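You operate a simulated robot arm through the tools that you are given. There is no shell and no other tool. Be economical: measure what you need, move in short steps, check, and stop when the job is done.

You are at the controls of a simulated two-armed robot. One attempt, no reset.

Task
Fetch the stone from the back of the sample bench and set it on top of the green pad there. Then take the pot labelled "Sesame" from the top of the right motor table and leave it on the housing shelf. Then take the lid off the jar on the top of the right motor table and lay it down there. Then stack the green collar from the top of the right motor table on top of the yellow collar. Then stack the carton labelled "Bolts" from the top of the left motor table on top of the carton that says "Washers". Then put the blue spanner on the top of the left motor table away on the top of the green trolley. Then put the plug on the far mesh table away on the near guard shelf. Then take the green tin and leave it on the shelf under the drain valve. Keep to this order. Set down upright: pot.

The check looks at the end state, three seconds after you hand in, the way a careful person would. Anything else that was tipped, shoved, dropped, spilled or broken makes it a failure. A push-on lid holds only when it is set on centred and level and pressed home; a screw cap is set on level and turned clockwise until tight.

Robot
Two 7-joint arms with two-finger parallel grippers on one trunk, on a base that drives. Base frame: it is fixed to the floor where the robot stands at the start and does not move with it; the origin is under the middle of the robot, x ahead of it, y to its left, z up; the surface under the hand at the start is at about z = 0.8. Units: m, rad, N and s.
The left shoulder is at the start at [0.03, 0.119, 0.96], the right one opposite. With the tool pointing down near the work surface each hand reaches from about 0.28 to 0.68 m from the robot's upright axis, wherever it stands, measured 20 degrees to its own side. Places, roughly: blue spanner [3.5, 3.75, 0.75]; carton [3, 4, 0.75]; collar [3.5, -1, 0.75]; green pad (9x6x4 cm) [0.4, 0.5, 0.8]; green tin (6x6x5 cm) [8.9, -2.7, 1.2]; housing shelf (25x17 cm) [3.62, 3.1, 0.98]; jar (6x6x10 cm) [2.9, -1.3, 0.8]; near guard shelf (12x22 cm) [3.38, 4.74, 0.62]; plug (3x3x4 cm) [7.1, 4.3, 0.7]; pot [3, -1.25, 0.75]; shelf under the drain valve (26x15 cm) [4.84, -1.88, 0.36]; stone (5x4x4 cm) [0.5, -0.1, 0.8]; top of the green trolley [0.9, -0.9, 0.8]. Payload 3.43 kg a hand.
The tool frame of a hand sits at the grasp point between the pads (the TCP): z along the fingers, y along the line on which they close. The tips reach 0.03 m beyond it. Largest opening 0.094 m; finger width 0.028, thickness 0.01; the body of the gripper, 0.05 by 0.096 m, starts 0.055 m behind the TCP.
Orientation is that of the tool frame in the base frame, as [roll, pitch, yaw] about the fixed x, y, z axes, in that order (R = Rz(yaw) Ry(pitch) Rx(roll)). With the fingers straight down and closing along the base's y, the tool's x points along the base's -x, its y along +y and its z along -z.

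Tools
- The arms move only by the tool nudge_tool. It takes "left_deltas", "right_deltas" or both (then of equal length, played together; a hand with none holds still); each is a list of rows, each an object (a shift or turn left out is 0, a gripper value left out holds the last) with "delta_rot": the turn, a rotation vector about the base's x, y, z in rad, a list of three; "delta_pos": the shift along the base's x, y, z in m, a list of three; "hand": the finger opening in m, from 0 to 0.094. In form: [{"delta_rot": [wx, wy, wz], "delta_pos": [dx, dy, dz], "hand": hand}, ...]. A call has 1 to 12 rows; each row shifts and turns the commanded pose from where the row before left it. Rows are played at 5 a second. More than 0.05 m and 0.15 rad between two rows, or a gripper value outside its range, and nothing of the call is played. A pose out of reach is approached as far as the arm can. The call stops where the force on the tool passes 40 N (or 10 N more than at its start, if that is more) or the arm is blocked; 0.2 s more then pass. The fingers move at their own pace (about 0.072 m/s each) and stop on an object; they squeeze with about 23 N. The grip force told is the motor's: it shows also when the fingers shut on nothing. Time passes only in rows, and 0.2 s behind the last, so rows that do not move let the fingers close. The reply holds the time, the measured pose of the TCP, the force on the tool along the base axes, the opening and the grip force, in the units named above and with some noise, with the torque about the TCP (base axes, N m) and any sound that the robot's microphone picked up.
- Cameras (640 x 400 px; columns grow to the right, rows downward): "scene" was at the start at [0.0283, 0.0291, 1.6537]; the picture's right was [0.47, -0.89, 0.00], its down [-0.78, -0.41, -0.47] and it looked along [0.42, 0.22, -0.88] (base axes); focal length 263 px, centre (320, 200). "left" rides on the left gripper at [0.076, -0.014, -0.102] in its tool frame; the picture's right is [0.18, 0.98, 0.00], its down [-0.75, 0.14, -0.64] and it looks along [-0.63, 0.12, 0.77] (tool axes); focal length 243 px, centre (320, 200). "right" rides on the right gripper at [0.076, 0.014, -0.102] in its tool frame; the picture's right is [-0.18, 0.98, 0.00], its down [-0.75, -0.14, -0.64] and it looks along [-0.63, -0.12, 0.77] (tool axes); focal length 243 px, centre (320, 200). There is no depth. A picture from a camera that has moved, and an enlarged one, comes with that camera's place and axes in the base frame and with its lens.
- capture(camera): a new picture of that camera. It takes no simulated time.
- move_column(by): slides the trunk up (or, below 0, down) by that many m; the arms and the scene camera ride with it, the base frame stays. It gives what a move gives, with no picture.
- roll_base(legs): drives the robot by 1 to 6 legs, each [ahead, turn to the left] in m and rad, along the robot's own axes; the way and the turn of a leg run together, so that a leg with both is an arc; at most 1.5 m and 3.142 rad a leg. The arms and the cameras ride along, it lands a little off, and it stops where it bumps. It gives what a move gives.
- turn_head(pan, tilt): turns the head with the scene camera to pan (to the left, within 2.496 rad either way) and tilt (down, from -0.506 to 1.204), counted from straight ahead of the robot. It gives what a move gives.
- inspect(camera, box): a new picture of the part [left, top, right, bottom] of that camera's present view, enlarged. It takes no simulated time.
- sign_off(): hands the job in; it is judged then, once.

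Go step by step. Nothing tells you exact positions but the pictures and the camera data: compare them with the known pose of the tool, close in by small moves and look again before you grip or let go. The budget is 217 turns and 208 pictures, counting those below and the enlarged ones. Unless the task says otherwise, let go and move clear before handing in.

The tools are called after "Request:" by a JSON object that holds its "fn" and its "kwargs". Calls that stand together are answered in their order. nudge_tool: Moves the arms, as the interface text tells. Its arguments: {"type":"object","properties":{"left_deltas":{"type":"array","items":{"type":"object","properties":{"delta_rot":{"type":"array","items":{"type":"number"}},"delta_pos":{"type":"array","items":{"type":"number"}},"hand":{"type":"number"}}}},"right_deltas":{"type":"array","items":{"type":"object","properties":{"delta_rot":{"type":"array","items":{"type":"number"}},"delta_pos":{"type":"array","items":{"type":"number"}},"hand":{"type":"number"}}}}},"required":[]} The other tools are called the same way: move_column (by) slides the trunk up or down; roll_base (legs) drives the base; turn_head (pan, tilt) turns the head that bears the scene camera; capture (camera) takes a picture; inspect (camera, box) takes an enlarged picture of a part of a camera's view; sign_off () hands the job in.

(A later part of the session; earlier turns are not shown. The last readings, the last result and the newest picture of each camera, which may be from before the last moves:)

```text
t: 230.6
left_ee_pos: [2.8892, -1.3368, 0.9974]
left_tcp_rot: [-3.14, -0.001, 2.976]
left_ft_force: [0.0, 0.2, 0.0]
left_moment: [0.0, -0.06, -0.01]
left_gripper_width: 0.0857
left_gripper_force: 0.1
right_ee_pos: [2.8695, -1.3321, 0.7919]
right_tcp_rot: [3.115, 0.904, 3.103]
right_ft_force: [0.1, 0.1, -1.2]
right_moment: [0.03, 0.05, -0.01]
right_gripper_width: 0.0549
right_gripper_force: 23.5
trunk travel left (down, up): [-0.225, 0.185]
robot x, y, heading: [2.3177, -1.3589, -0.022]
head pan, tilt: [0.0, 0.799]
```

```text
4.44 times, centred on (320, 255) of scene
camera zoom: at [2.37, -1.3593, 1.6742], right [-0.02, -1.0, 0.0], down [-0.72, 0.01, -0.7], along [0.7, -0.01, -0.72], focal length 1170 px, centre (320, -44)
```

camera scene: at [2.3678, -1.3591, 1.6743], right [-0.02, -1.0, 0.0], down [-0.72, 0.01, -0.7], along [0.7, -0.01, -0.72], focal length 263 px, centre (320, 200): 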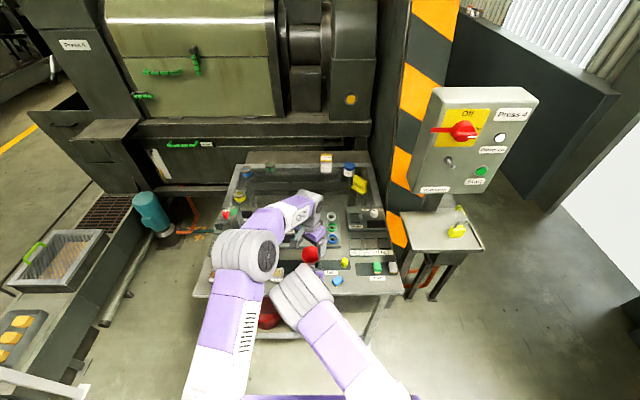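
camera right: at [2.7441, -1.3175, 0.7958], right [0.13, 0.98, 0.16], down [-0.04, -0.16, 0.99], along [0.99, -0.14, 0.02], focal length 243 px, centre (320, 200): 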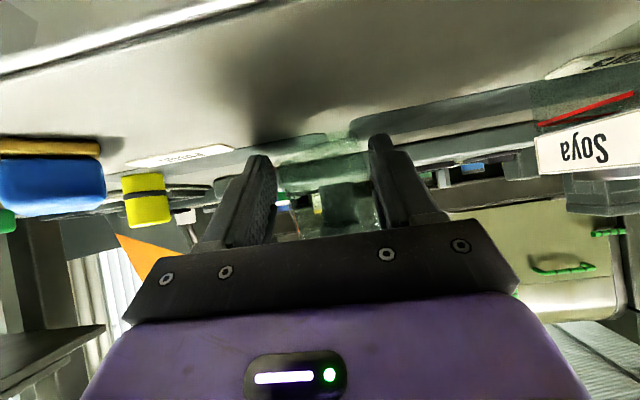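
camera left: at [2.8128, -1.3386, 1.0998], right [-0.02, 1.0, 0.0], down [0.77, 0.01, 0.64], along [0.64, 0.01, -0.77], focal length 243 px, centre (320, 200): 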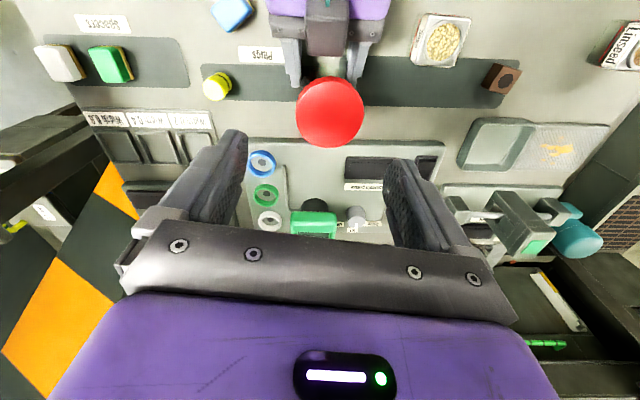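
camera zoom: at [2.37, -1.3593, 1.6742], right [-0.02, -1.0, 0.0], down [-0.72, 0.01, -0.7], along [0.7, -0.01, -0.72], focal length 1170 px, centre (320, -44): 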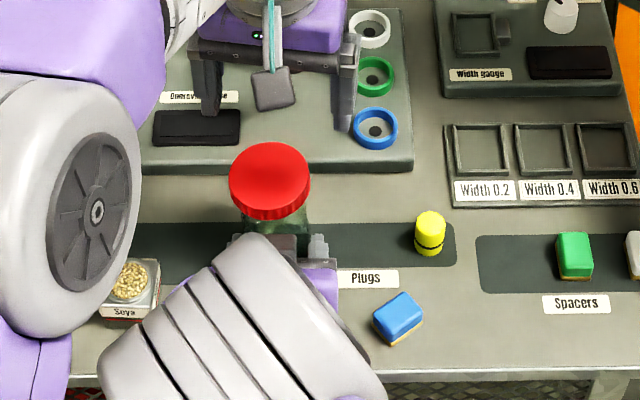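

Request:
{"fn": "inspect", "kwargs": {"camera": "left", "box": [250, 0, 410, 160]}}

Request:
{"fn": "inspect", "kwargs": {"camera": "scene", "box": [300, 235, 335, 270]}}

```text
2.50 times, centred on (330, 80) of left
camera zoom: at [2.8128, -1.3386, 1.0998], right [-0.02, 1.0, 0.0], down [0.77, 0.01, 0.64], along [0.64, 0.01, -0.77], focal length 606 px, centre (295, 500)
```

zoom: 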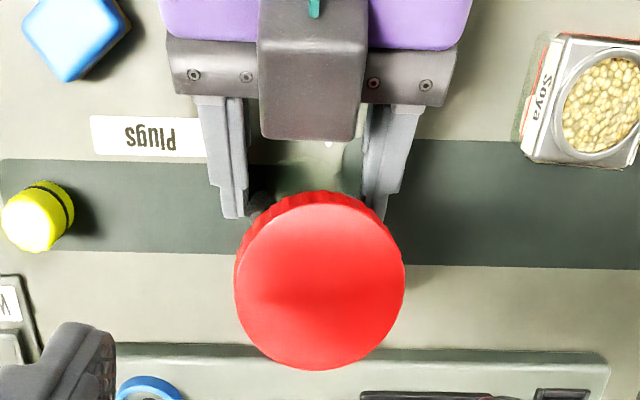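

```text
11.43 times, centred on (318, 252) of scene
camera zoom: at [2.37, -1.3593, 1.6742], right [-0.02, -1.0, 0.0], down [-0.72, 0.01, -0.7], along [0.7, -0.01, -0.72], focal length 3008 px, centre (349, -400)
```

zoom: 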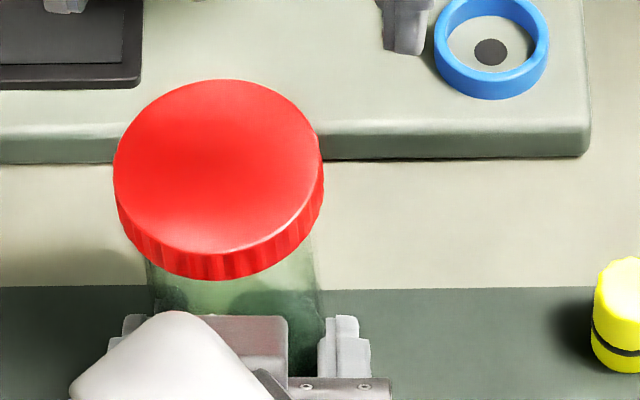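

The jar got tilted a little by that contact; the lid is still on. I'll let go with the right hand so the jar settles, and back off along the tool axis.

Request:
{"fn": "nudge_tool", "kwargs": {"right_deltas": [{"hand": 0.06}, {"hand": 0.065}, {"hand": 0.072}, {"hand": 0.085}, {"hand": 0.085}, {"delta_pos": [-0.0236, 0, 0.0185]}, {"delta_pos": [-0.0236, 0, 0.0185]}, {"delta_pos": [-0.0236, 0, 0.0185]}, {"delta_pos": [-0.0236, 0, 0.0185]}, {"delta_pos": [-0.03, 0, 0.03]}, {"delta_pos": [-0.03, 0, 0.03]}, {"delta_pos": [0, 0, 0]}]}}

Request:
{"fn": "capture", "kwargs": {"camera": "left"}}

Request:
{"fn": "capture", "kwargs": {"camera": "right"}}

```text
t: 233.2
left_ee_pos: [2.8896, -1.3359, 0.9965]
left_tcp_rot: [3.141, 0.003, 2.977]
left_ft_force: [0.5, -0.2, 0.2]
left_moment: [-0.03, 0.02, -0.05]
left_gripper_width: 0.0858
left_gripper_force: 0.1
right_ee_pos: [2.7143, -1.3309, 0.9271]
right_tcp_rot: [3.113, 0.904, 3.103]
right_ft_force: [-0.2, 0.4, 0.1]
right_moment: [0.02, 0.03, -0.01]
right_gripper_width: 0.085
right_gripper_force: 0.2
trunk travel left (down, up): [-0.225, 0.185]
robot x, y, heading: [2.3195, -1.3573, -0.021]
head pan, tilt: [0.0, 0.799]
```

```text
117 pictures are left
camera left: at [2.8134, -1.3378, 1.0995], right [-0.02, 1.0, 0.0], down [0.77, 0.02, 0.64], along [0.64, 0.01, -0.77], focal length 243 px, centre (320, 200)
```

left: 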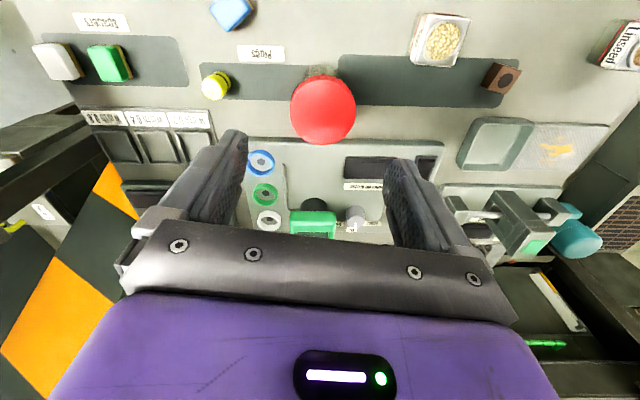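

```text
116 pictures are left
camera right: at [2.588, -1.3139, 0.9314], right [0.13, 0.98, 0.16], down [-0.04, -0.16, 0.99], along [0.99, -0.14, 0.02], focal length 243 px, centre (320, 200)
```

right: 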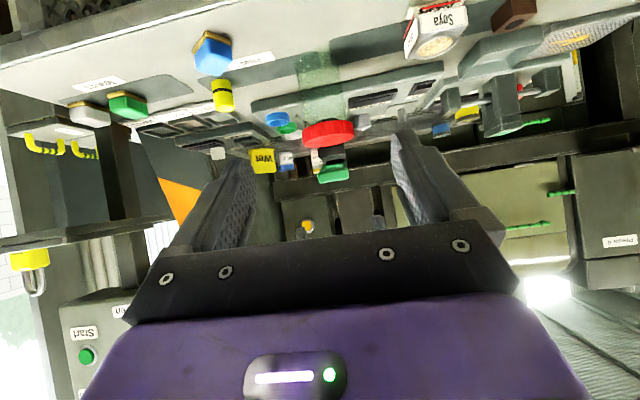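

Request:
{"fn": "inspect", "kwargs": {"camera": "right", "box": [250, 20, 410, 180]}}

Request:
{"fn": "inspect", "kwargs": {"camera": "scene", "box": [290, 235, 345, 280]}}

```text
2.50 times, centred on (330, 100) of right
camera zoom: at [2.588, -1.3139, 0.9314], right [0.13, 0.98, 0.16], down [-0.04, -0.16, 0.99], along [0.99, -0.14, 0.02], focal length 606 px, centre (295, 450)
```

zoom: 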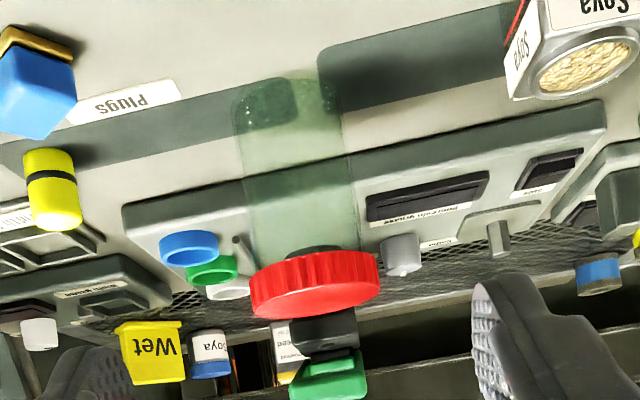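

```text
8.89 times, centred on (318, 258) of scene
camera zoom: at [2.3704, -1.3591, 1.6742], right [-0.02, -1.0, 0.0], down [-0.72, 0.01, -0.7], along [0.7, -0.01, -0.72], focal length 2340 px, centre (342, -311)
```

zoom: 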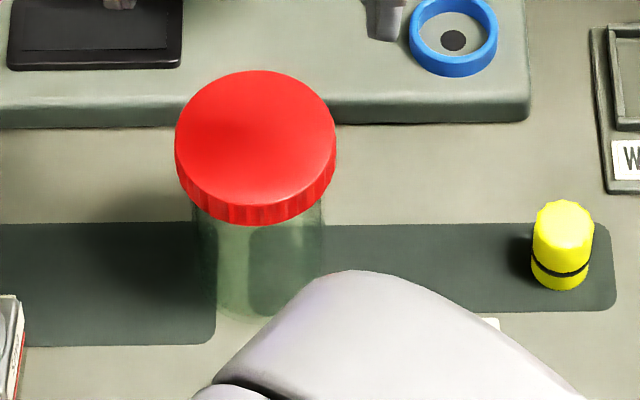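

The jar is standing upright again with the lid level, at about (2.899, -1.334). New plan: lift jar and lid with the left hand, then hold the jar in the air with the right hand from the side, where nothing is in the way.

Request:
{"fn": "nudge_tool", "kwargs": {"left_deltas": [{"delta_pos": [0.009, 0.002, 0], "delta_rot": [0, 0, -0.14]}, {"delta_rot": [0, 0, -0.14]}, {"delta_rot": [0, 0, -0.14]}, {"delta_rot": [0, 0, -0.14]}, {"delta_rot": [0, 0, -0.14]}, {"delta_rot": [0, 0, -0.14]}, {"delta_rot": [0, 0, -0.14]}, {"delta_rot": [0, 0, -0.14]}, {"delta_rot": [0, 0, -0.14]}, {"delta_rot": [0, 0, -0.14]}, {"delta_pos": [0, 0, -0.045]}, {"delta_pos": [0, 0, 0]}]}}

Request:
{"fn": "capture", "kwargs": {"camera": "left"}}

```text
t: 235.8
left_ee_pos: [2.8929, -1.3312, 0.9487]
left_tcp_rot: [-3.142, 0.0, 1.577]
left_ft_force: [0.6, 0.0, 0.3]
left_moment: [-0.04, 0.01, -0.04]
left_gripper_width: 0.086
left_gripper_force: 0.2
right_ee_pos: [2.7147, -1.3297, 0.9265]
right_tcp_rot: [3.114, 0.906, 3.102]
right_ft_force: [-0.3, 0.3, -0.3]
right_moment: [-0.04, 0.02, 0.02]
right_gripper_width: 0.085
right_gripper_force: 0.0
trunk travel left (down, up): [-0.225, 0.185]
robot x, y, heading: [2.3159, -1.3562, -0.019]
head pan, tilt: [0.0, 0.799]
```

```text
113 pictures are left
camera left: at [2.8802, -1.2557, 1.0522], right [0.98, 0.19, 0.0], down [0.15, -0.75, 0.64], along [0.12, -0.63, -0.77], focal length 243 px, centre (320, 200)
```

left: 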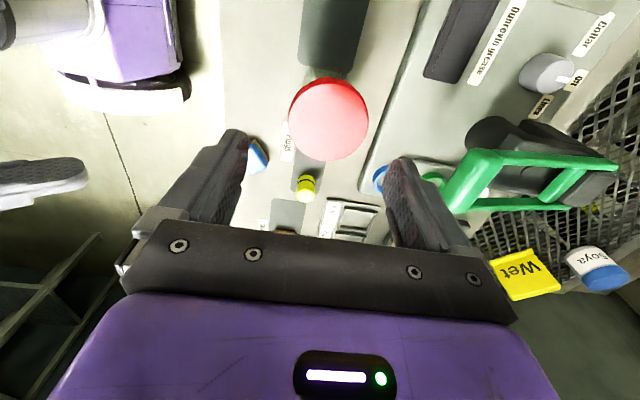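

Request:
{"fn": "nudge_tool", "kwargs": {"left_deltas": [{"delta_pos": [0.007, 0.001, -0.03]}, {"delta_pos": [0, 0, -0.03]}, {"delta_pos": [0, 0, -0.022]}, {"delta_pos": [0, 0, 0]}, {"hand": 0.075}, {"hand": 0.068}, {"hand": 0.0}, {"hand": 0.0}, {"hand": 0.0}]}}

Request:
{"fn": "capture", "kwargs": {"camera": "left"}}

```text
t: 237.8
left_ee_pos: [2.9038, -1.3315, 0.8649]
left_tcp_rot: [3.141, 0.002, 1.578]
left_ft_force: [-0.8, -0.3, 0.1]
left_moment: [0.02, 0.03, 0.01]
left_gripper_width: 0.0646
left_gripper_force: 23.4
right_ee_pos: [2.7151, -1.3305, 0.9259]
right_tcp_rot: [3.115, 0.904, 3.101]
right_ft_force: [-0.9, -0.5, 0.2]
right_moment: [0.03, -0.02, 0.01]
right_gripper_width: 0.0849
right_gripper_force: 0.0
trunk travel left (down, up): [-0.225, 0.185]
robot x, y, heading: [2.3179, -1.3617, -0.02]
head pan, tilt: [0.0, 0.799]
```

```text
112 pictures are left
camera left: at [2.8899, -1.2545, 0.9682], right [0.98, 0.19, 0.0], down [0.15, -0.75, 0.64], along [0.12, -0.63, -0.77], focal length 243 px, centre (320, 200)
```

left: 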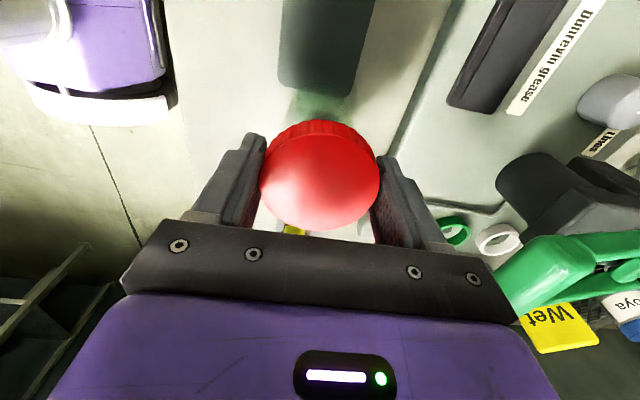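

Gripped. I'll lift slowly a few cm to see whether the jar comes along.

Request:
{"fn": "nudge_tool", "kwargs": {"left_deltas": [{"delta_pos": [0, 0, 0.005]}, {"delta_pos": [0, 0, 0.01]}, {"delta_pos": [0, 0, 0.015]}, {"delta_pos": [0, 0, 0]}]}}

Request:
{"fn": "inspect", "kwargs": {"camera": "right", "box": [250, 20, 410, 180]}}

```text
t: 238.8
left_ee_pos: [2.9024, -1.3311, 0.896]
left_tcp_rot: [3.141, 0.0, 1.577]
left_ft_force: [-1.1, 0.2, -0.6]
left_moment: [0.02, 0.01, -0.05]
left_gripper_width: 0.0647
left_gripper_force: 23.2
right_ee_pos: [2.7141, -1.3318, 0.9259]
right_tcp_rot: [3.114, 0.904, 3.102]
right_ft_force: [-0.1, -1.0, 1.6]
right_moment: [0.01, 0.03, -0.01]
right_gripper_width: 0.0848
right_gripper_force: 0.1
trunk travel left (down, up): [-0.225, 0.185]
robot x, y, heading: [2.318, -1.3595, -0.021]
head pan, tilt: [0.0, 0.799]
```

```text
2.50 times, centred on (330, 100) of right
camera zoom: at [2.5881, -1.3138, 0.9313], right [0.13, 0.98, 0.16], down [-0.04, -0.16, 0.99], along [0.99, -0.14, 0.02], focal length 606 px, centre (295, 450)
```

zoom: 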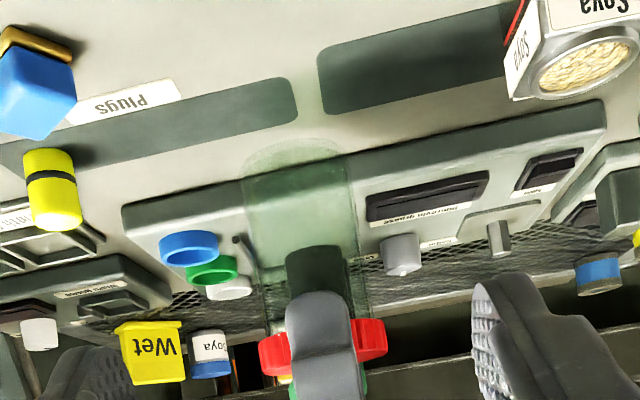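

The jar came up with the lid, so it is a screw cap. I'll raise it more and swing the right hand round to approach from the right side.

Request:
{"fn": "nudge_tool", "kwargs": {"left_deltas": [{"delta_pos": [0, 0, 0.03]}, {"delta_pos": [0, 0, 0.03]}, {"delta_pos": [0, 0, 0.03]}, {"delta_pos": [0, 0, 0.03]}, {}, {}, {}, {}, {}, {}, {}, {}], "right_deltas": [{"delta_pos": [-0.01, -0.045, 0.01]}, {"delta_pos": [-0.01, -0.045, 0.01], "delta_rot": [0, 0, 0.14]}, {"delta_pos": [0, -0.045, 0.01], "delta_rot": [0, 0, 0.14]}, {"delta_pos": [0.01, -0.045, 0.01], "delta_rot": [0, 0, 0.14]}, {"delta_pos": [0.02, -0.02, 0.01], "delta_rot": [0, 0, 0.14]}, {"delta_pos": [0.03, 0, 0.01], "delta_rot": [0, 0, 0.14]}, {"delta_pos": [0.03, 0, 0.01], "delta_rot": [0, 0, 0.14]}, {"delta_pos": [0.03, 0, 0.01], "delta_rot": [0, 0, 0.14]}, {"delta_pos": [0.03, 0, 0.01], "delta_rot": [0, 0, 0.14]}, {"delta_pos": [0.03, 0, 0], "delta_rot": [0, 0, 0.14]}, {"delta_pos": [0.03, 0, 0], "delta_rot": [0, 0, 0.14]}, {"delta_rot": [0, 0, 0.14]}]}}

Request:
{"fn": "capture", "kwargs": {"camera": "right"}}

Request:
{"fn": "capture", "kwargs": {"camera": "scene"}}

```text
t: 241.3
left_ee_pos: [2.9009, -1.3306, 1.0192]
left_tcp_rot: [3.138, 0.001, 1.578]
left_ft_force: [0.1, -0.9, -1.2]
left_moment: [0.01, 0.0, -0.01]
left_gripper_width: 0.0641
left_gripper_force: 23.1
right_ee_pos: [2.9462, -1.5131, 1.0084]
right_tcp_rot: [3.108, 0.905, -1.645]
right_ft_force: [0.6, -0.3, 0.3]
right_moment: [-0.01, -0.03, -0.01]
right_gripper_width: 0.0851
right_gripper_force: 0.1
right hand out of reach, approached as far as the arm can: row 2, 3
trunk travel left (down, up): [-0.225, 0.185]
robot x, y, heading: [2.3181, -1.3566, -0.024]
head pan, tilt: [0.0, 0.799]
```

```text
110 pictures are left
camera right: at [2.9278, -1.64, 1.0139], right [-0.97, 0.16, 0.17], down [0.16, -0.05, 0.99], along [0.16, 0.99, 0.02], focal length 243 px, centre (320, 200)
```

right: 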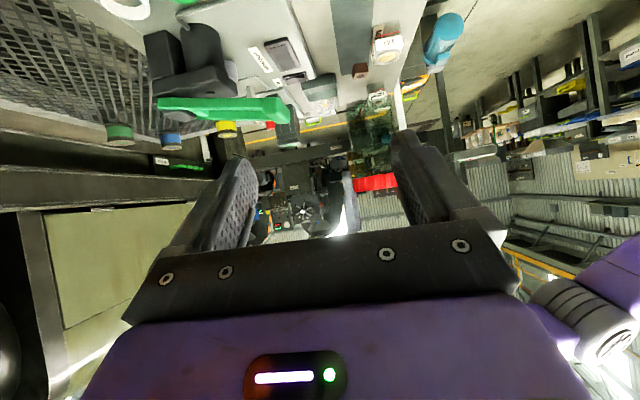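

```text
109 pictures are left
camera scene: at [2.3663, -1.3592, 1.6743], right [-0.02, -1.0, 0.0], down [-0.72, 0.01, -0.7], along [0.7, -0.01, -0.72], focal length 263 px, centre (320, 200)
```

scene: 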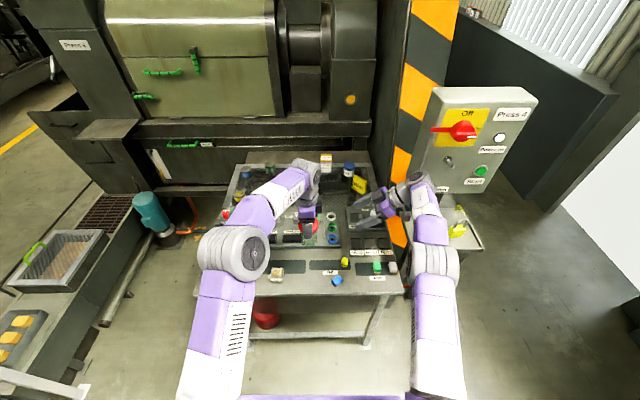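

The right hand is in place pointing at the jar from the side. I'll align and advance to straddle the jar body.

Request:
{"fn": "nudge_tool", "kwargs": {"right_deltas": [{"delta_pos": [-0.027, 0.02, 0.005]}, {"delta_pos": [-0.027, 0.02, 0.005]}, {"delta_pos": [0, 0.03, 0]}, {"delta_pos": [0.0017, 0.0235, -0.0186]}, {"delta_pos": [0.0017, 0.0235, -0.0186]}, {"delta_pos": [0, 0, 0]}]}}

Request:
{"fn": "capture", "kwargs": {"camera": "right"}}

```text
t: 242.8
left_ee_pos: [2.9034, -1.33, 1.018]
left_tcp_rot: [3.141, 0.0, 1.577]
left_ft_force: [0.1, 0.3, -1.6]
left_moment: [-0.01, 0.03, 0.02]
left_gripper_width: 0.0643
left_gripper_force: 22.4
right_ee_pos: [2.8994, -1.3974, 0.9817]
right_tcp_rot: [3.116, 0.904, -1.64]
right_ft_force: [0.5, 0.4, 0.0]
right_moment: [0.0, -0.03, 0.03]
right_gripper_width: 0.085
right_gripper_force: 0.2
trunk travel left (down, up): [-0.225, 0.185]
robot x, y, heading: [2.3194, -1.3566, -0.019]
head pan, tilt: [0.0, 0.799]
```

```text
108 pictures are left
camera right: at [2.8804, -1.5236, 0.9864], right [-0.97, 0.16, 0.16], down [0.16, -0.05, 0.99], along [0.17, 0.99, 0.02], focal length 243 px, centre (320, 200)
```

right: 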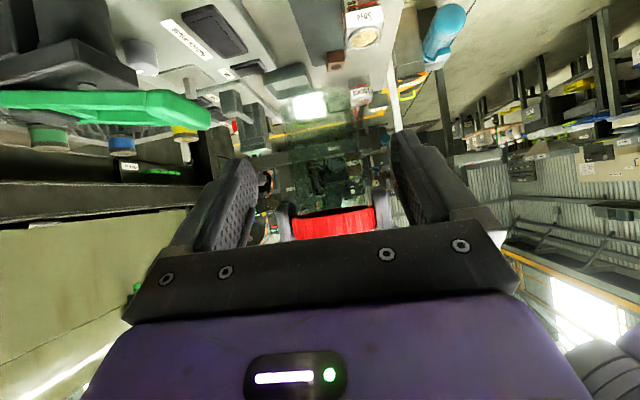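

Request:
{"fn": "nudge_tool", "kwargs": {"right_deltas": [{"delta_pos": [0.0005, 0.0235, -0.0186]}, {"delta_pos": [0.0005, 0.0235, -0.0186]}, {"delta_pos": [0, 0, 0]}, {"hand": 0.07}, {"hand": 0.062}, {"hand": 0.0}, {"hand": 0.0}, {"hand": 0.0}]}}

Request:
{"fn": "capture", "kwargs": {"camera": "left"}}

Request:
{"fn": "inspect", "kwargs": {"camera": "scene", "box": [260, 180, 400, 285]}}

```text
t: 244.6
left_ee_pos: [2.9032, -1.3293, 1.0176]
left_tcp_rot: [3.14, -0.001, 1.578]
left_ft_force: [0.9, -0.5, 0.9]
left_moment: [0.01, 0.3, 0.02]
left_gripper_width: 0.0635
left_gripper_force: 22.9
right_ee_pos: [2.9014, -1.3515, 0.9468]
right_tcp_rot: [3.113, 0.903, -1.64]
right_ft_force: [-0.3, 0.4, 0.2]
right_moment: [-0.12, -0.36, 0.0]
right_gripper_width: 0.0559
right_gripper_force: 23.5
trunk travel left (down, up): [-0.225, 0.185]
robot x, y, heading: [2.3149, -1.3588, -0.017]
head pan, tilt: [0.0, 0.799]
```

```text
107 pictures are left
camera left: at [2.8896, -1.2538, 1.1203], right [0.98, 0.19, 0.0], down [0.15, -0.75, 0.64], along [0.12, -0.63, -0.77], focal length 243 px, centre (320, 200)
```

left: 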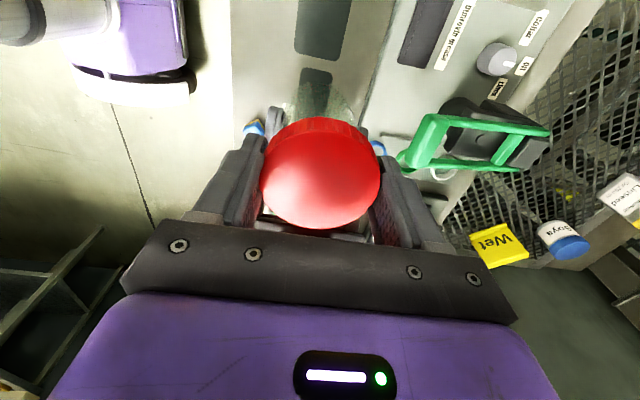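

```text
3.81 times, centred on (330, 232) of scene
camera zoom: at [2.3697, -1.3593, 1.6742], right [-0.02, -1.0, 0.0], down [-0.72, 0.01, -0.7], along [0.7, -0.01, -0.72], focal length 1003 px, centre (282, 76)
```

zoom: 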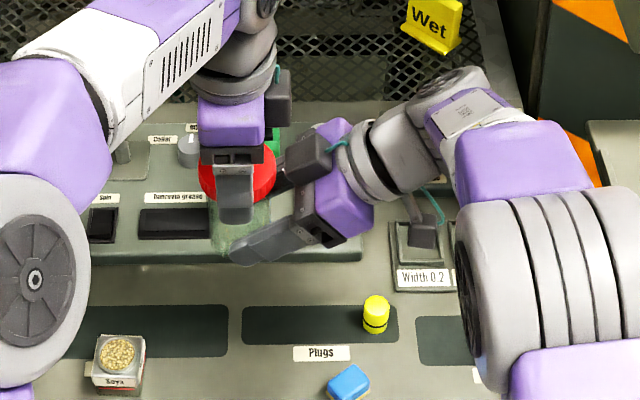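

Both hands hold firmly and look clear of each other. Turning the lid counter-clockwise.

Request:
{"fn": "nudge_tool", "kwargs": {"left_deltas": [{"delta_rot": [0, 0, 0.1]}, {"delta_rot": [0, 0, 0.1]}, {"delta_rot": [0, 0, 0.1]}, {"delta_pos": [0, 0, 0]}]}}

```text
t: 245.6
left_ee_pos: [2.9036, -1.3299, 1.0181]
left_tcp_rot: [-3.141, 0.0, 1.881]
left_ft_force: [7.0, 1.1, -0.9]
left_moment: [0.14, 0.09, 0.05]
left_gripper_width: 0.0637
left_gripper_force: 23.0
right_ee_pos: [2.9015, -1.3508, 0.946]
right_tcp_rot: [3.113, 0.905, -1.642]
right_ft_force: [-5.5, -1.2, 0.6]
right_moment: [-0.04, -0.57, 0.1]
right_gripper_width: 0.056
right_gripper_force: 22.8
trunk travel left (down, up): [-0.225, 0.185]
robot x, y, heading: [2.3173, -1.3555, -0.016]
head pan, tilt: [0.0, 0.799]
```

Request:
{"fn": "nudge_tool", "kwargs": {"left_deltas": [{"delta_rot": [0, 0, 0.1]}, {"delta_rot": [0, 0, 0.1]}, {"delta_rot": [0, 0, 0.1]}, {"delta_rot": [0, 0, 0.08]}, {"delta_pos": [0, 0, 0]}]}}

Request:
{"fn": "inspect", "kwargs": {"camera": "scene", "box": [260, 180, 400, 285]}}

```text
t: 246.8
left_ee_pos: [2.9027, -1.3311, 1.0169]
left_tcp_rot: [3.14, 0.004, 2.26]
left_ft_force: [8.2, 3.6, 2.4]
left_moment: [0.18, -0.11, -0.01]
left_gripper_width: 0.0636
left_gripper_force: 23.2
right_ee_pos: [2.902, -1.3512, 0.9462]
right_tcp_rot: [3.112, 0.904, -1.641]
right_ft_force: [-8.1, -4.3, -3.0]
right_moment: [0.01, -0.55, 0.15]
right_gripper_width: 0.0561
right_gripper_force: 22.6
trunk travel left (down, up): [-0.225, 0.185]
robot x, y, heading: [2.3136, -1.3578, -0.022]
head pan, tilt: [0.0, 0.799]
```

```text
3.81 times, centred on (330, 232) of scene
camera zoom: at [2.3697, -1.3593, 1.6742], right [-0.02, -1.0, 0.0], down [-0.72, 0.01, -0.7], along [0.7, -0.01, -0.72], focal length 1003 px, centre (282, 76)
```

zoom: 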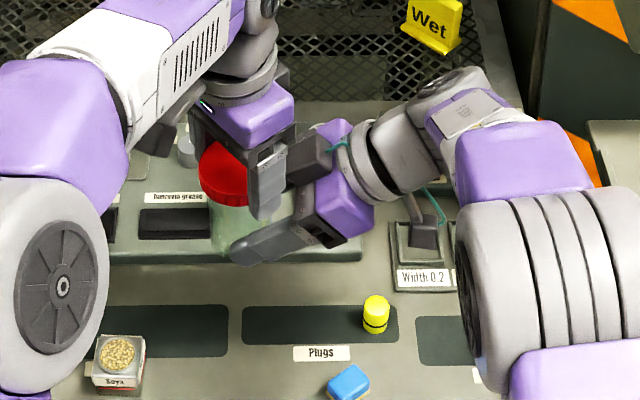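

The upward reaction suggests the thread is lifting the lid. I'll open, rotate back for another stroke and regrip.

Request:
{"fn": "nudge_tool", "kwargs": {"left_deltas": [{"hand": 0.075}, {"hand": 0.085}, {"delta_pos": [0, 0, 0.001], "delta_rot": [0, 0, -0.145]}, {"delta_rot": [0, 0, -0.145]}, {"delta_rot": [0, 0, -0.145]}, {"delta_rot": [0, 0, -0.145]}, {"delta_rot": [0, 0, -0.145]}, {"delta_rot": [0, 0, -0.145]}, {"delta_rot": [0, 0, -0.145]}, {"delta_rot": [0, 0, -0.145]}, {"delta_rot": [0, 0, -0.145]}, {"delta_pos": [0, 0, 0]}]}}

Request:
{"fn": "nudge_tool", "kwargs": {"left_deltas": [{"hand": 0.07}, {"hand": 0.0}, {"hand": 0.0}, {"hand": 0.0}, {"delta_rot": [0, 0, 0.12]}, {"delta_rot": [0, 0, 0.12]}, {"delta_rot": [0, 0, 0.12]}, {"delta_rot": [0, 0, 0.12]}, {"delta_pos": [0, 0, 0]}]}}

Request:
{"fn": "capture", "kwargs": {"camera": "left"}}

```text
t: 249.3
left_ee_pos: [2.9011, -1.3328, 1.0185]
left_tcp_rot: [3.14, 0.0, 0.951]
left_ft_force: [-0.2, -0.6, 0.0]
left_moment: [0.02, 0.01, 0.09]
left_gripper_width: 0.0849
left_gripper_force: 0.0
right_ee_pos: [2.902, -1.3507, 0.9464]
right_tcp_rot: [3.117, 0.904, -1.642]
right_ft_force: [-0.4, 0.1, -0.4]
right_moment: [0.01, -0.01, -0.01]
right_gripper_width: 0.0554
right_gripper_force: 22.9
trunk travel left (down, up): [-0.225, 0.185]
robot x, y, heading: [2.3196, -1.3557, -0.021]
head pan, tilt: [0.0, 0.799]
```

```text
t: 251.3
left_ee_pos: [2.9027, -1.332, 1.0181]
left_tcp_rot: [3.14, 0.0, 1.434]
left_ft_force: [2.7, 0.4, 1.4]
left_moment: [0.15, -0.03, -0.01]
left_gripper_width: 0.0632
left_gripper_force: 22.4
right_ee_pos: [2.9012, -1.3524, 0.9459]
right_tcp_rot: [3.111, 0.903, -1.641]
right_ft_force: [-2.9, -0.8, -1.7]
right_moment: [-0.19, -0.24, 0.09]
right_gripper_width: 0.0556
right_gripper_force: 23.1
trunk travel left (down, up): [-0.225, 0.185]
robot x, y, heading: [2.3194, -1.3568, -0.016]
head pan, tilt: [0.0, 0.799]
```

```text
104 pictures are left
camera left: at [2.9001, -1.2544, 1.1216], right [1.0, 0.05, 0.0], down [0.04, -0.77, 0.64], along [0.03, -0.64, -0.77], focal length 243 px, centre (320, 200)
```

left: 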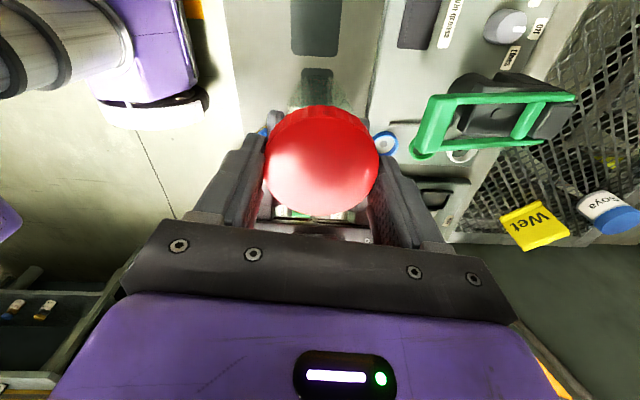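

Request:
{"fn": "nudge_tool", "kwargs": {"left_deltas": [{"delta_rot": [0, 0, 0.12]}, {"delta_rot": [0, 0, 0.12]}, {"delta_rot": [0, 0, 0.12]}, {"delta_rot": [0, 0, 0.12]}, {"delta_rot": [0, 0, 0.12]}, {"delta_rot": [0, 0, 0.12]}, {"delta_rot": [0, 0, 0.1]}, {"delta_pos": [0, 0, 0]}]}}

Request:
{"fn": "nudge_tool", "kwargs": {"left_deltas": [{"delta_pos": [0, 0, 0.002]}, {"delta_pos": [0, 0, 0.002]}, {"delta_pos": [0, 0, 0]}]}}

```text
t: 253.2
left_ee_pos: [2.9022, -1.332, 1.0164]
left_tcp_rot: [3.139, 0.001, 2.254]
left_ft_force: [8.4, 1.3, 11.4]
left_moment: [0.07, -0.24, 0.0]
left_gripper_width: 0.0632
left_gripper_force: 22.9
right_ee_pos: [2.8999, -1.3518, 0.9456]
right_tcp_rot: [3.111, 0.902, -1.644]
right_ft_force: [-8.8, -2.2, -10.4]
right_moment: [-0.23, -0.38, 0.21]
right_gripper_width: 0.0555
right_gripper_force: 22.8
trunk travel left (down, up): [-0.225, 0.185]
robot x, y, heading: [2.3157, -1.3611, -0.016]
head pan, tilt: [0.0, 0.799]
```

```text
t: 253.9
left_ee_pos: [2.9035, -1.3315, 1.0202]
left_tcp_rot: [3.14, -0.001, 2.254]
left_ft_force: [17.2, 2.8, -4.7]
left_moment: [-0.09, -0.67, 0.01]
left_gripper_width: 0.0632
left_gripper_force: 22.7
right_ee_pos: [2.9021, -1.3519, 0.9479]
right_tcp_rot: [3.114, 0.908, -1.64]
right_ft_force: [-16.5, -4.5, 3.1]
right_moment: [0.36, -0.48, 0.35]
right_gripper_width: 0.0556
right_gripper_force: 23.3
trunk travel left (down, up): [-0.225, 0.185]
robot x, y, heading: [2.3202, -1.3551, -0.016]
head pan, tilt: [0.0, 0.799]
```

The thread is clearly lifting the lid. Another stroke, rising slightly as I turn.

Request:
{"fn": "nudge_tool", "kwargs": {"left_deltas": [{"hand": 0.075}, {"hand": 0.085}, {"delta_rot": [0, 0, -0.145]}, {"delta_rot": [0, 0, -0.145]}, {"delta_rot": [0, 0, -0.145]}, {"delta_rot": [0, 0, -0.145]}, {"delta_rot": [0, 0, -0.145]}, {"delta_rot": [0, 0, -0.145]}, {"delta_rot": [0, 0, -0.145]}, {"delta_rot": [0, 0, -0.145]}, {"delta_rot": [0, 0, -0.145]}, {"delta_pos": [0, 0, 0]}]}}

Request:
{"fn": "nudge_tool", "kwargs": {"left_deltas": [{"hand": 0.07}, {"hand": 0.0}, {"hand": 0.0}, {"hand": 0.0}, {"delta_rot": [0, 0, 0.12]}, {"delta_rot": [0, 0, 0.12]}, {"delta_rot": [0, 0, 0.12]}, {"delta_rot": [0, 0, 0.12]}, {"delta_rot": [0, 0, 0.12]}, {"delta_rot": [0, 0, 0.12], "delta_pos": [0, 0, 0.001]}, {"delta_pos": [0, 0, 0]}]}}

Request:
{"fn": "nudge_tool", "kwargs": {"left_deltas": [{"delta_rot": [0, 0, 0.12]}, {"delta_rot": [0, 0, 0.12]}, {"delta_rot": [0, 0, 0.12], "delta_pos": [0, 0, 0.001]}, {"delta_rot": [0, 0, 0.12]}, {"delta_rot": [0, 0, 0.1]}, {"delta_pos": [0, 0, 0]}]}}

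Request:
{"fn": "capture", "kwargs": {"camera": "left"}}

```text
t: 256.6
left_ee_pos: [2.903, -1.3329, 1.0214]
left_tcp_rot: [-3.14, 0.001, 0.945]
left_ft_force: [0.3, 0.2, -0.8]
left_moment: [-0.01, 0.0, 0.04]
left_gripper_width: 0.0849
left_gripper_force: 0.1
right_ee_pos: [2.9023, -1.3521, 0.9467]
right_tcp_rot: [3.114, 0.905, -1.643]
right_ft_force: [-0.2, -0.1, -1.0]
right_moment: [0.0, 0.01, 0.03]
right_gripper_width: 0.0537
right_gripper_force: 22.5
trunk travel left (down, up): [-0.225, 0.185]
robot x, y, heading: [2.3192, -1.356, -0.021]
head pan, tilt: [0.0, 0.799]
```

```text
t: 258.9
left_ee_pos: [2.9042, -1.3325, 1.0232]
left_tcp_rot: [3.138, 0.003, 1.672]
left_ft_force: [6.1, -0.1, -1.8]
left_moment: [0.17, 0.04, -0.04]
left_gripper_width: 0.0635
left_gripper_force: 22.5
right_ee_pos: [2.9009, -1.3516, 0.9459]
right_tcp_rot: [3.112, 0.906, -1.641]
right_ft_force: [-6.2, -1.5, 1.8]
right_moment: [-0.1, -0.5, 0.18]
right_gripper_width: 0.0538
right_gripper_force: 22.5
trunk travel left (down, up): [-0.225, 0.185]
robot x, y, heading: [2.3187, -1.3584, -0.019]
head pan, tilt: [0.0, 0.799]
```

```text
t: 260.4
left_ee_pos: [2.903, -1.332, 1.0233]
left_tcp_rot: [3.138, 0.005, 2.251]
left_ft_force: [21.4, 6.5, -2.4]
left_moment: [0.12, -0.86, -0.1]
left_gripper_width: 0.0632
left_gripper_force: 23.3
right_ee_pos: [2.9014, -1.351, 0.9448]
right_tcp_rot: [3.108, 0.902, -1.642]
right_ft_force: [-20.1, -7.0, 2.5]
right_moment: [0.39, -0.75, 0.48]
right_gripper_width: 0.0546
right_gripper_force: 23.2
trunk travel left (down, up): [-0.225, 0.185]
robot x, y, heading: [2.3221, -1.3607, -0.016]
head pan, tilt: [0.0, 0.799]
```

```text
103 pictures are left
camera left: at [2.8449, -1.2819, 1.1265], right [0.65, 0.76, 0.0], down [0.58, -0.5, 0.64], along [0.49, -0.42, -0.76], focal length 243 px, centre (320, 200)
```

left: 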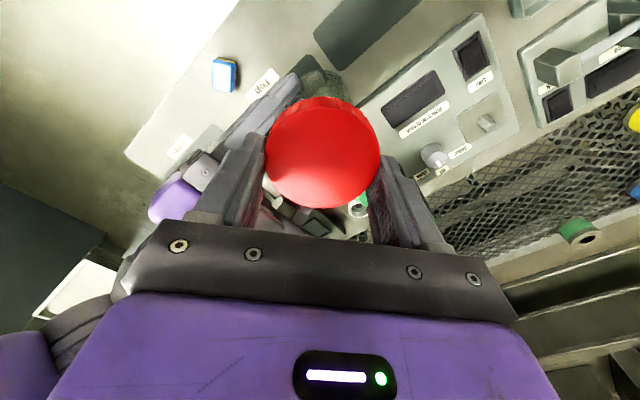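

Let me test whether the lid is free by pulling gently upward.

Request:
{"fn": "nudge_tool", "kwargs": {"left_deltas": [{"delta_pos": [0, 0, 0.003]}, {"delta_pos": [0, 0, 0.003]}, {"delta_pos": [0, 0, 0]}]}}

```text
t: 261.1
left_ee_pos: [2.902, -1.3335, 1.0284]
left_tcp_rot: [-3.141, 0.002, 2.249]
left_ft_force: [17.2, 5.6, -11.7]
left_moment: [0.18, -0.71, -0.08]
left_gripper_width: 0.0634
left_gripper_force: 23.1
right_ee_pos: [2.9016, -1.3515, 0.9483]
right_tcp_rot: [3.115, 0.907, -1.639]
right_ft_force: [-17.0, -6.2, 9.9]
right_moment: [0.47, -0.66, 0.4]
right_gripper_width: 0.0557
right_gripper_force: 22.6
trunk travel left (down, up): [-0.225, 0.185]
robot x, y, heading: [2.3143, -1.3566, -0.02]
head pan, tilt: [0.0, 0.799]
```

Still engaged. I'll re-centre toward the jar axis (+x), regrip and do another stroke.

Request:
{"fn": "nudge_tool", "kwargs": {"left_deltas": [{"hand": 0.075}, {"hand": 0.085}, {"delta_pos": [0.003, 0.001, -0.005], "delta_rot": [0, 0, -0.145]}, {"delta_rot": [0, 0, -0.145]}, {"delta_rot": [0, 0, -0.145]}, {"delta_rot": [0, 0, -0.145]}, {"delta_rot": [0, 0, -0.145]}, {"delta_rot": [0, 0, -0.145]}, {"delta_rot": [0, 0, -0.145]}, {"delta_rot": [0, 0, -0.145]}, {"delta_rot": [0, 0, -0.145]}, {"delta_pos": [0, 0, 0]}]}}

Request:
{"fn": "capture", "kwargs": {"camera": "left"}}

Request:
{"fn": "inspect", "kwargs": {"camera": "scene", "box": [270, 190, 360, 260]}}

```text
t: 263.8
left_ee_pos: [2.906, -1.3307, 1.0256]
left_tcp_rot: [-3.14, 0.0, 0.941]
left_ft_force: [-0.2, 0.3, -0.4]
left_moment: [-0.01, 0.02, -0.02]
left_gripper_width: 0.0848
left_gripper_force: 0.0
right_ee_pos: [2.902, -1.3504, 0.9457]
right_tcp_rot: [3.114, 0.903, -1.642]
right_ft_force: [0.7, 0.1, 0.2]
right_moment: [0.0, -0.01, 0.01]
right_gripper_width: 0.0535
right_gripper_force: 23.3
trunk travel left (down, up): [-0.225, 0.185]
robot x, y, heading: [2.3183, -1.3614, -0.016]
head pan, tilt: [0.0, 0.799]
```

```text
102 pictures are left
camera left: at [2.9407, -1.2603, 1.129], right [0.9, -0.43, 0.0], down [-0.33, -0.69, 0.64], along [-0.28, -0.58, -0.77], focal length 243 px, centre (320, 200)
```

left: 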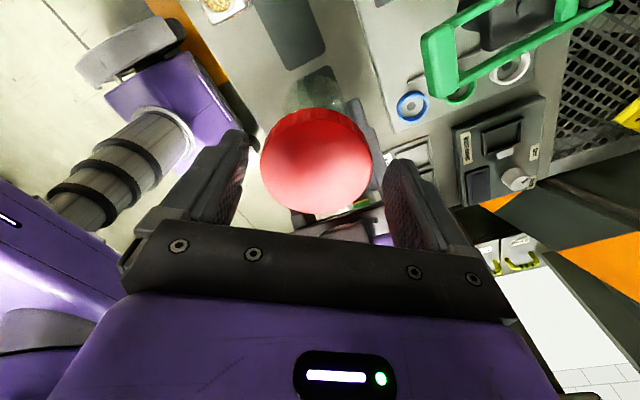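

```text
5.71 times, centred on (315, 225) of scene
camera zoom: at [2.3697, -1.3593, 1.6742], right [-0.02, -1.0, 0.0], down [-0.72, 0.01, -0.7], along [0.7, -0.01, -0.72], focal length 1504 px, centre (349, 57)
```

zoom: 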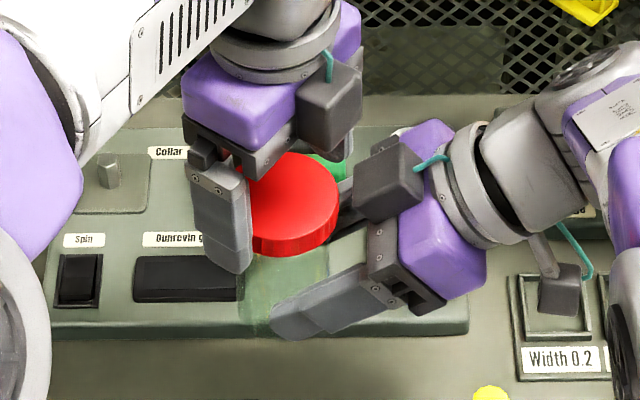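

Request:
{"fn": "nudge_tool", "kwargs": {"left_deltas": [{"delta_pos": [0.002, 0.005, 0]}, {"hand": 0.07}, {"hand": 0.0}, {"hand": 0.0}, {"hand": 0.0}, {"delta_rot": [0, 0, 0.13]}, {"delta_rot": [0, 0, 0.13]}, {"delta_rot": [0, 0, 0.13]}, {"delta_rot": [0, 0, 0.13]}, {"delta_rot": [0, 0, 0.13], "delta_pos": [0, 0, 0.001]}, {"delta_pos": [0, 0, 0]}]}}

Request:
{"fn": "nudge_tool", "kwargs": {"left_deltas": [{"delta_rot": [0, 0, 0.13]}, {"delta_rot": [0, 0, 0.13]}, {"delta_rot": [0, 0, 0.13], "delta_pos": [0, 0, 0.001]}, {"delta_rot": [0, 0, 0.13]}, {"delta_rot": [0, 0, 0.1]}, {"delta_pos": [0, 0, 0]}]}}

Request:
{"fn": "nudge_tool", "kwargs": {"left_deltas": [{"delta_pos": [0, 0, 0.003]}, {"delta_pos": [0, 0, 0.003]}, {"delta_pos": [0, 0, 0]}]}}

Request:
{"fn": "capture", "kwargs": {"camera": "left"}}

```text
t: 266.1
left_ee_pos: [2.9057, -1.3241, 1.0249]
left_tcp_rot: [-3.137, -0.004, 1.594]
left_ft_force: [-17.5, 12.8, 3.2]
left_moment: [0.58, 0.57, -0.14]
left_gripper_width: 0.0637
left_gripper_force: 23.2
right_ee_pos: [2.9029, -1.3523, 0.9464]
right_tcp_rot: [3.116, 0.901, -1.644]
right_ft_force: [17.5, -11.9, -3.8]
right_moment: [0.3, 0.78, -0.38]
right_gripper_width: 0.0541
right_gripper_force: 23.1
trunk travel left (down, up): [-0.225, 0.185]
robot x, y, heading: [2.3164, -1.3567, -0.018]
head pan, tilt: [0.0, 0.799]
```

```text
t: 267.6
left_ee_pos: [2.9059, -1.3282, 1.0256]
left_tcp_rot: [-3.139, 0.002, 2.214]
left_ft_force: [-16.4, -8.6, 0.7]
left_moment: [-0.28, 0.41, -0.16]
left_gripper_width: 0.063
left_gripper_force: 23.6
right_ee_pos: [2.9003, -1.3504, 0.9472]
right_tcp_rot: [3.112, 0.905, -1.639]
right_ft_force: [15.6, 7.3, -0.7]
right_moment: [-0.4, 0.86, -0.18]
right_gripper_width: 0.0548
right_gripper_force: 22.7
trunk travel left (down, up): [-0.225, 0.185]
robot x, y, heading: [2.3179, -1.3556, -0.021]
head pan, tilt: [0.0, 0.799]
```

```text
t: 268.4
left_ee_pos: [2.9074, -1.3248, 1.0326]
left_tcp_rot: [-3.141, -0.001, 2.216]
left_ft_force: [-8.3, -3.7, -9.3]
left_moment: [-0.04, 0.11, -0.02]
left_gripper_width: 0.0629
left_gripper_force: 22.0
right_ee_pos: [2.9029, -1.3518, 0.9471]
right_tcp_rot: [3.114, 0.903, -1.641]
right_ft_force: [10.0, 5.2, 8.0]
right_moment: [-0.21, 0.66, -0.23]
right_gripper_width: 0.0549
right_gripper_force: 22.8
trunk travel left (down, up): [-0.225, 0.185]
robot x, y, heading: [2.3222, -1.3569, -0.02]
head pan, tilt: [0.0, 0.799]
```

```text
100 pictures are left
camera left: at [2.8514, -1.2723, 1.1349], right [0.68, 0.74, 0.0], down [0.56, -0.52, 0.64], along [0.47, -0.43, -0.77], focal length 243 px, centre (320, 200)
```

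left: 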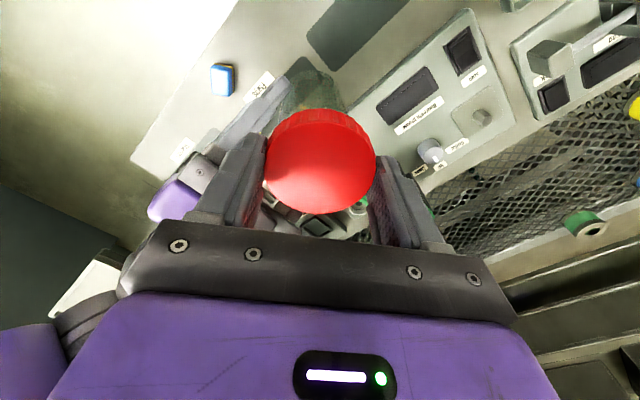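

Request:
{"fn": "inspect", "kwargs": {"camera": "scene", "box": [270, 190, 360, 260]}}

Request:
{"fn": "inspect", "kwargs": {"camera": "right", "box": [220, 60, 420, 240]}}

```text
5.71 times, centred on (315, 225) of scene
camera zoom: at [2.3697, -1.3593, 1.6742], right [-0.02, -1.0, 0.0], down [-0.72, 0.01, -0.7], along [0.7, -0.01, -0.72], focal length 1504 px, centre (349, 57)
```

zoom: 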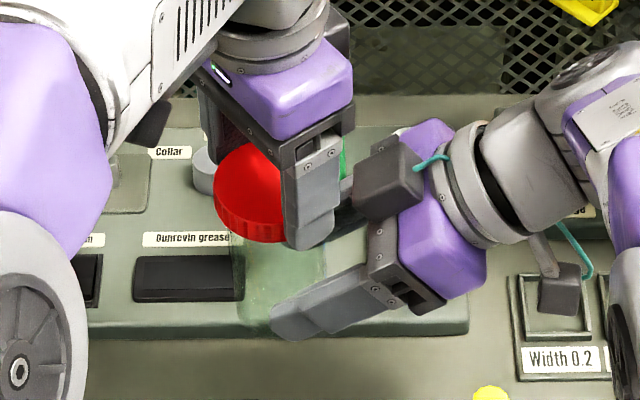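

```text
2.22 times, centred on (320, 150) of right
camera zoom: at [2.8825, -1.4778, 0.9516], right [-0.97, 0.16, 0.16], down [0.16, -0.05, 0.99], along [0.17, 0.99, 0.02], focal length 539 px, centre (320, 311)
```

zoom: 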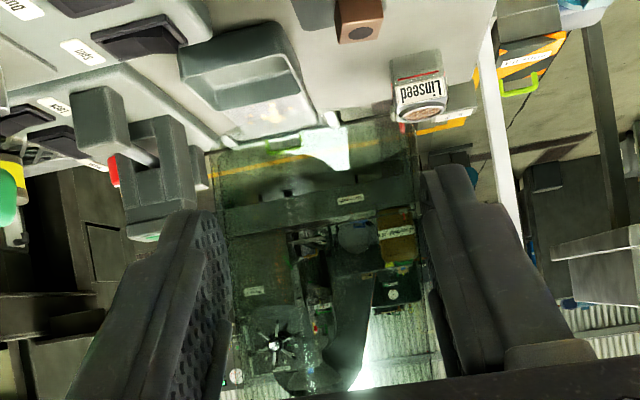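

The lid seems to rise with the hand. I'll keep pulling up gently.

Request:
{"fn": "nudge_tool", "kwargs": {"left_deltas": [{"delta_pos": [0, 0, 0.003]}, {"delta_pos": [0, 0, 0.003]}, {"delta_pos": [0, 0, 0.003]}, {"delta_pos": [0, 0, 0]}]}}

Request:
{"fn": "inspect", "kwargs": {"camera": "scene", "box": [270, 190, 360, 260]}}

```text
t: 269.4
left_ee_pos: [2.9077, -1.3238, 1.0416]
left_tcp_rot: [3.14, 0.0, 2.215]
left_ft_force: [-0.1, -0.5, -0.7]
left_moment: [0.0, -0.01, 0.01]
left_gripper_width: 0.0629
left_gripper_force: 22.8
right_ee_pos: [2.901, -1.3507, 0.9471]
right_tcp_rot: [3.113, 0.903, -1.642]
right_ft_force: [0.0, 1.0, -0.5]
right_moment: [-0.02, 0.02, -0.01]
right_gripper_width: 0.0537
right_gripper_force: 22.9
trunk travel left (down, up): [-0.225, 0.185]
robot x, y, heading: [2.3177, -1.3557, -0.021]
head pan, tilt: [0.0, 0.799]
```

```text
5.71 times, centred on (315, 225) of scene
camera zoom: at [2.3697, -1.3593, 1.6742], right [-0.02, -1.0, 0.0], down [-0.72, 0.01, -0.7], along [0.7, -0.01, -0.72], focal length 1504 px, centre (349, 57)
```

zoom: 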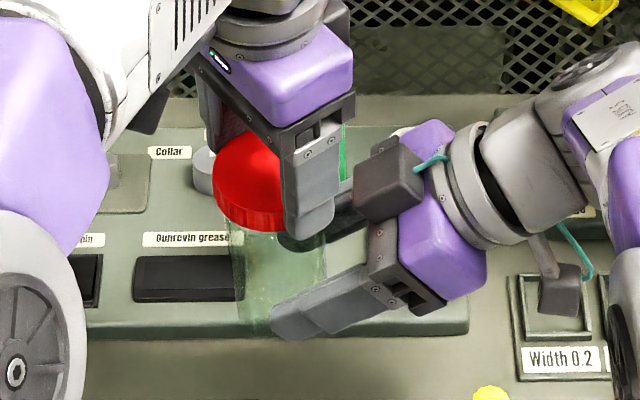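

The lid is free. I'll lift it away to the left, then swing the right hand with the jar back to the front.

Request:
{"fn": "nudge_tool", "kwargs": {"left_deltas": [{"delta_pos": [0, 0, 0.03]}, {"delta_pos": [0, 0, 0.04]}, {"delta_pos": [0, 0.045, 0.01]}, {"delta_pos": [0, 0.045, 0.01]}, {"delta_pos": [0, 0.045, 0.01]}, {}, {}, {}, {}, {}, {}, {}], "right_deltas": [{}, {"delta_rot": [0, 0, -0.14]}, {"delta_pos": [-0.003, 0.002, 0], "delta_rot": [0, 0, -0.14]}, {"delta_pos": [-0.003, 0.002, 0], "delta_rot": [0, 0, -0.14]}, {"delta_pos": [-0.003, 0.002, 0], "delta_rot": [0, 0, -0.14]}, {"delta_pos": [-0.003, 0.002, 0], "delta_rot": [0, 0, -0.14]}, {"delta_pos": [-0.003, 0.002, 0], "delta_rot": [0, 0, -0.14]}, {"delta_pos": [-0.003, 0.002, 0], "delta_rot": [0, 0, -0.14]}, {"delta_pos": [-0.003, 0.002, 0], "delta_rot": [0, 0, -0.14]}, {"delta_pos": [-0.003, 0.002, 0], "delta_rot": [0, 0, -0.14]}, {"delta_pos": [-0.003, 0.002, 0], "delta_rot": [0, 0, -0.14]}, {"delta_pos": [-0.002, 0.002, 0], "delta_rot": [0, 0, -0.138]}]}}

Request:
{"fn": "capture", "kwargs": {"camera": "right"}}

Request:
{"fn": "capture", "kwargs": {"camera": "scene"}}

Request:
{"fn": "capture", "kwargs": {"camera": "left"}}

```text
t: 271.9
left_ee_pos: [2.9069, -1.1905, 1.1412]
left_tcp_rot: [-3.141, 0.003, 2.214]
left_ft_force: [0.0, 1.7, -0.4]
left_moment: [0.0, 0.0, 0.01]
left_gripper_width: 0.0628
left_gripper_force: 23.1
right_ee_pos: [2.8721, -1.3295, 0.9446]
right_tcp_rot: [3.114, 0.902, 3.106]
right_ft_force: [-1.0, 0.5, -0.1]
right_moment: [0.02, 0.0, -0.01]
right_gripper_width: 0.0536
right_gripper_force: 22.8
trunk travel left (down, up): [-0.225, 0.185]
robot x, y, heading: [2.3164, -1.3587, -0.02]
head pan, tilt: [0.0, 0.799]
```

```text
96 pictures are left
camera right: at [2.7454, -1.313, 0.95], right [0.13, 0.98, 0.16], down [-0.04, -0.16, 0.99], along [0.99, -0.13, 0.02], focal length 243 px, centre (320, 200)
```

right: 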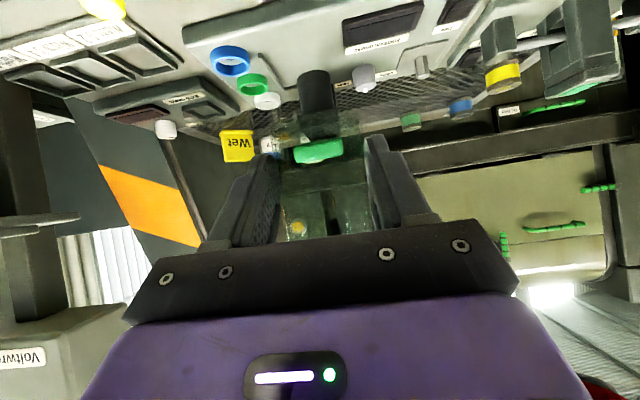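

```text
95 pictures are left
camera scene: at [2.3692, -1.3581, 1.6742], right [-0.02, -1.0, 0.0], down [-0.72, 0.01, -0.7], along [0.7, -0.01, -0.72], focal length 263 px, centre (320, 200)
```

scene: 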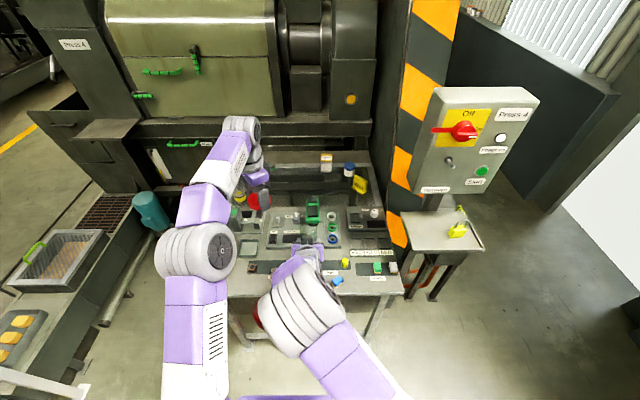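

```text
94 pictures are left
camera left: at [2.8511, -1.1371, 1.2437], right [0.68, 0.74, 0.0], down [0.56, -0.52, 0.64], along [0.47, -0.43, -0.77], focal length 243 px, centre (320, 200)
```

left: 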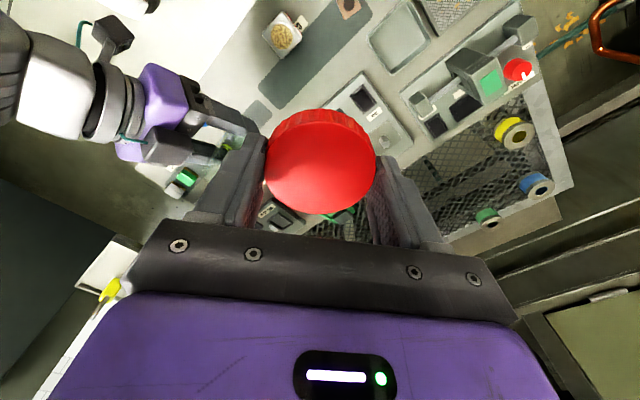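

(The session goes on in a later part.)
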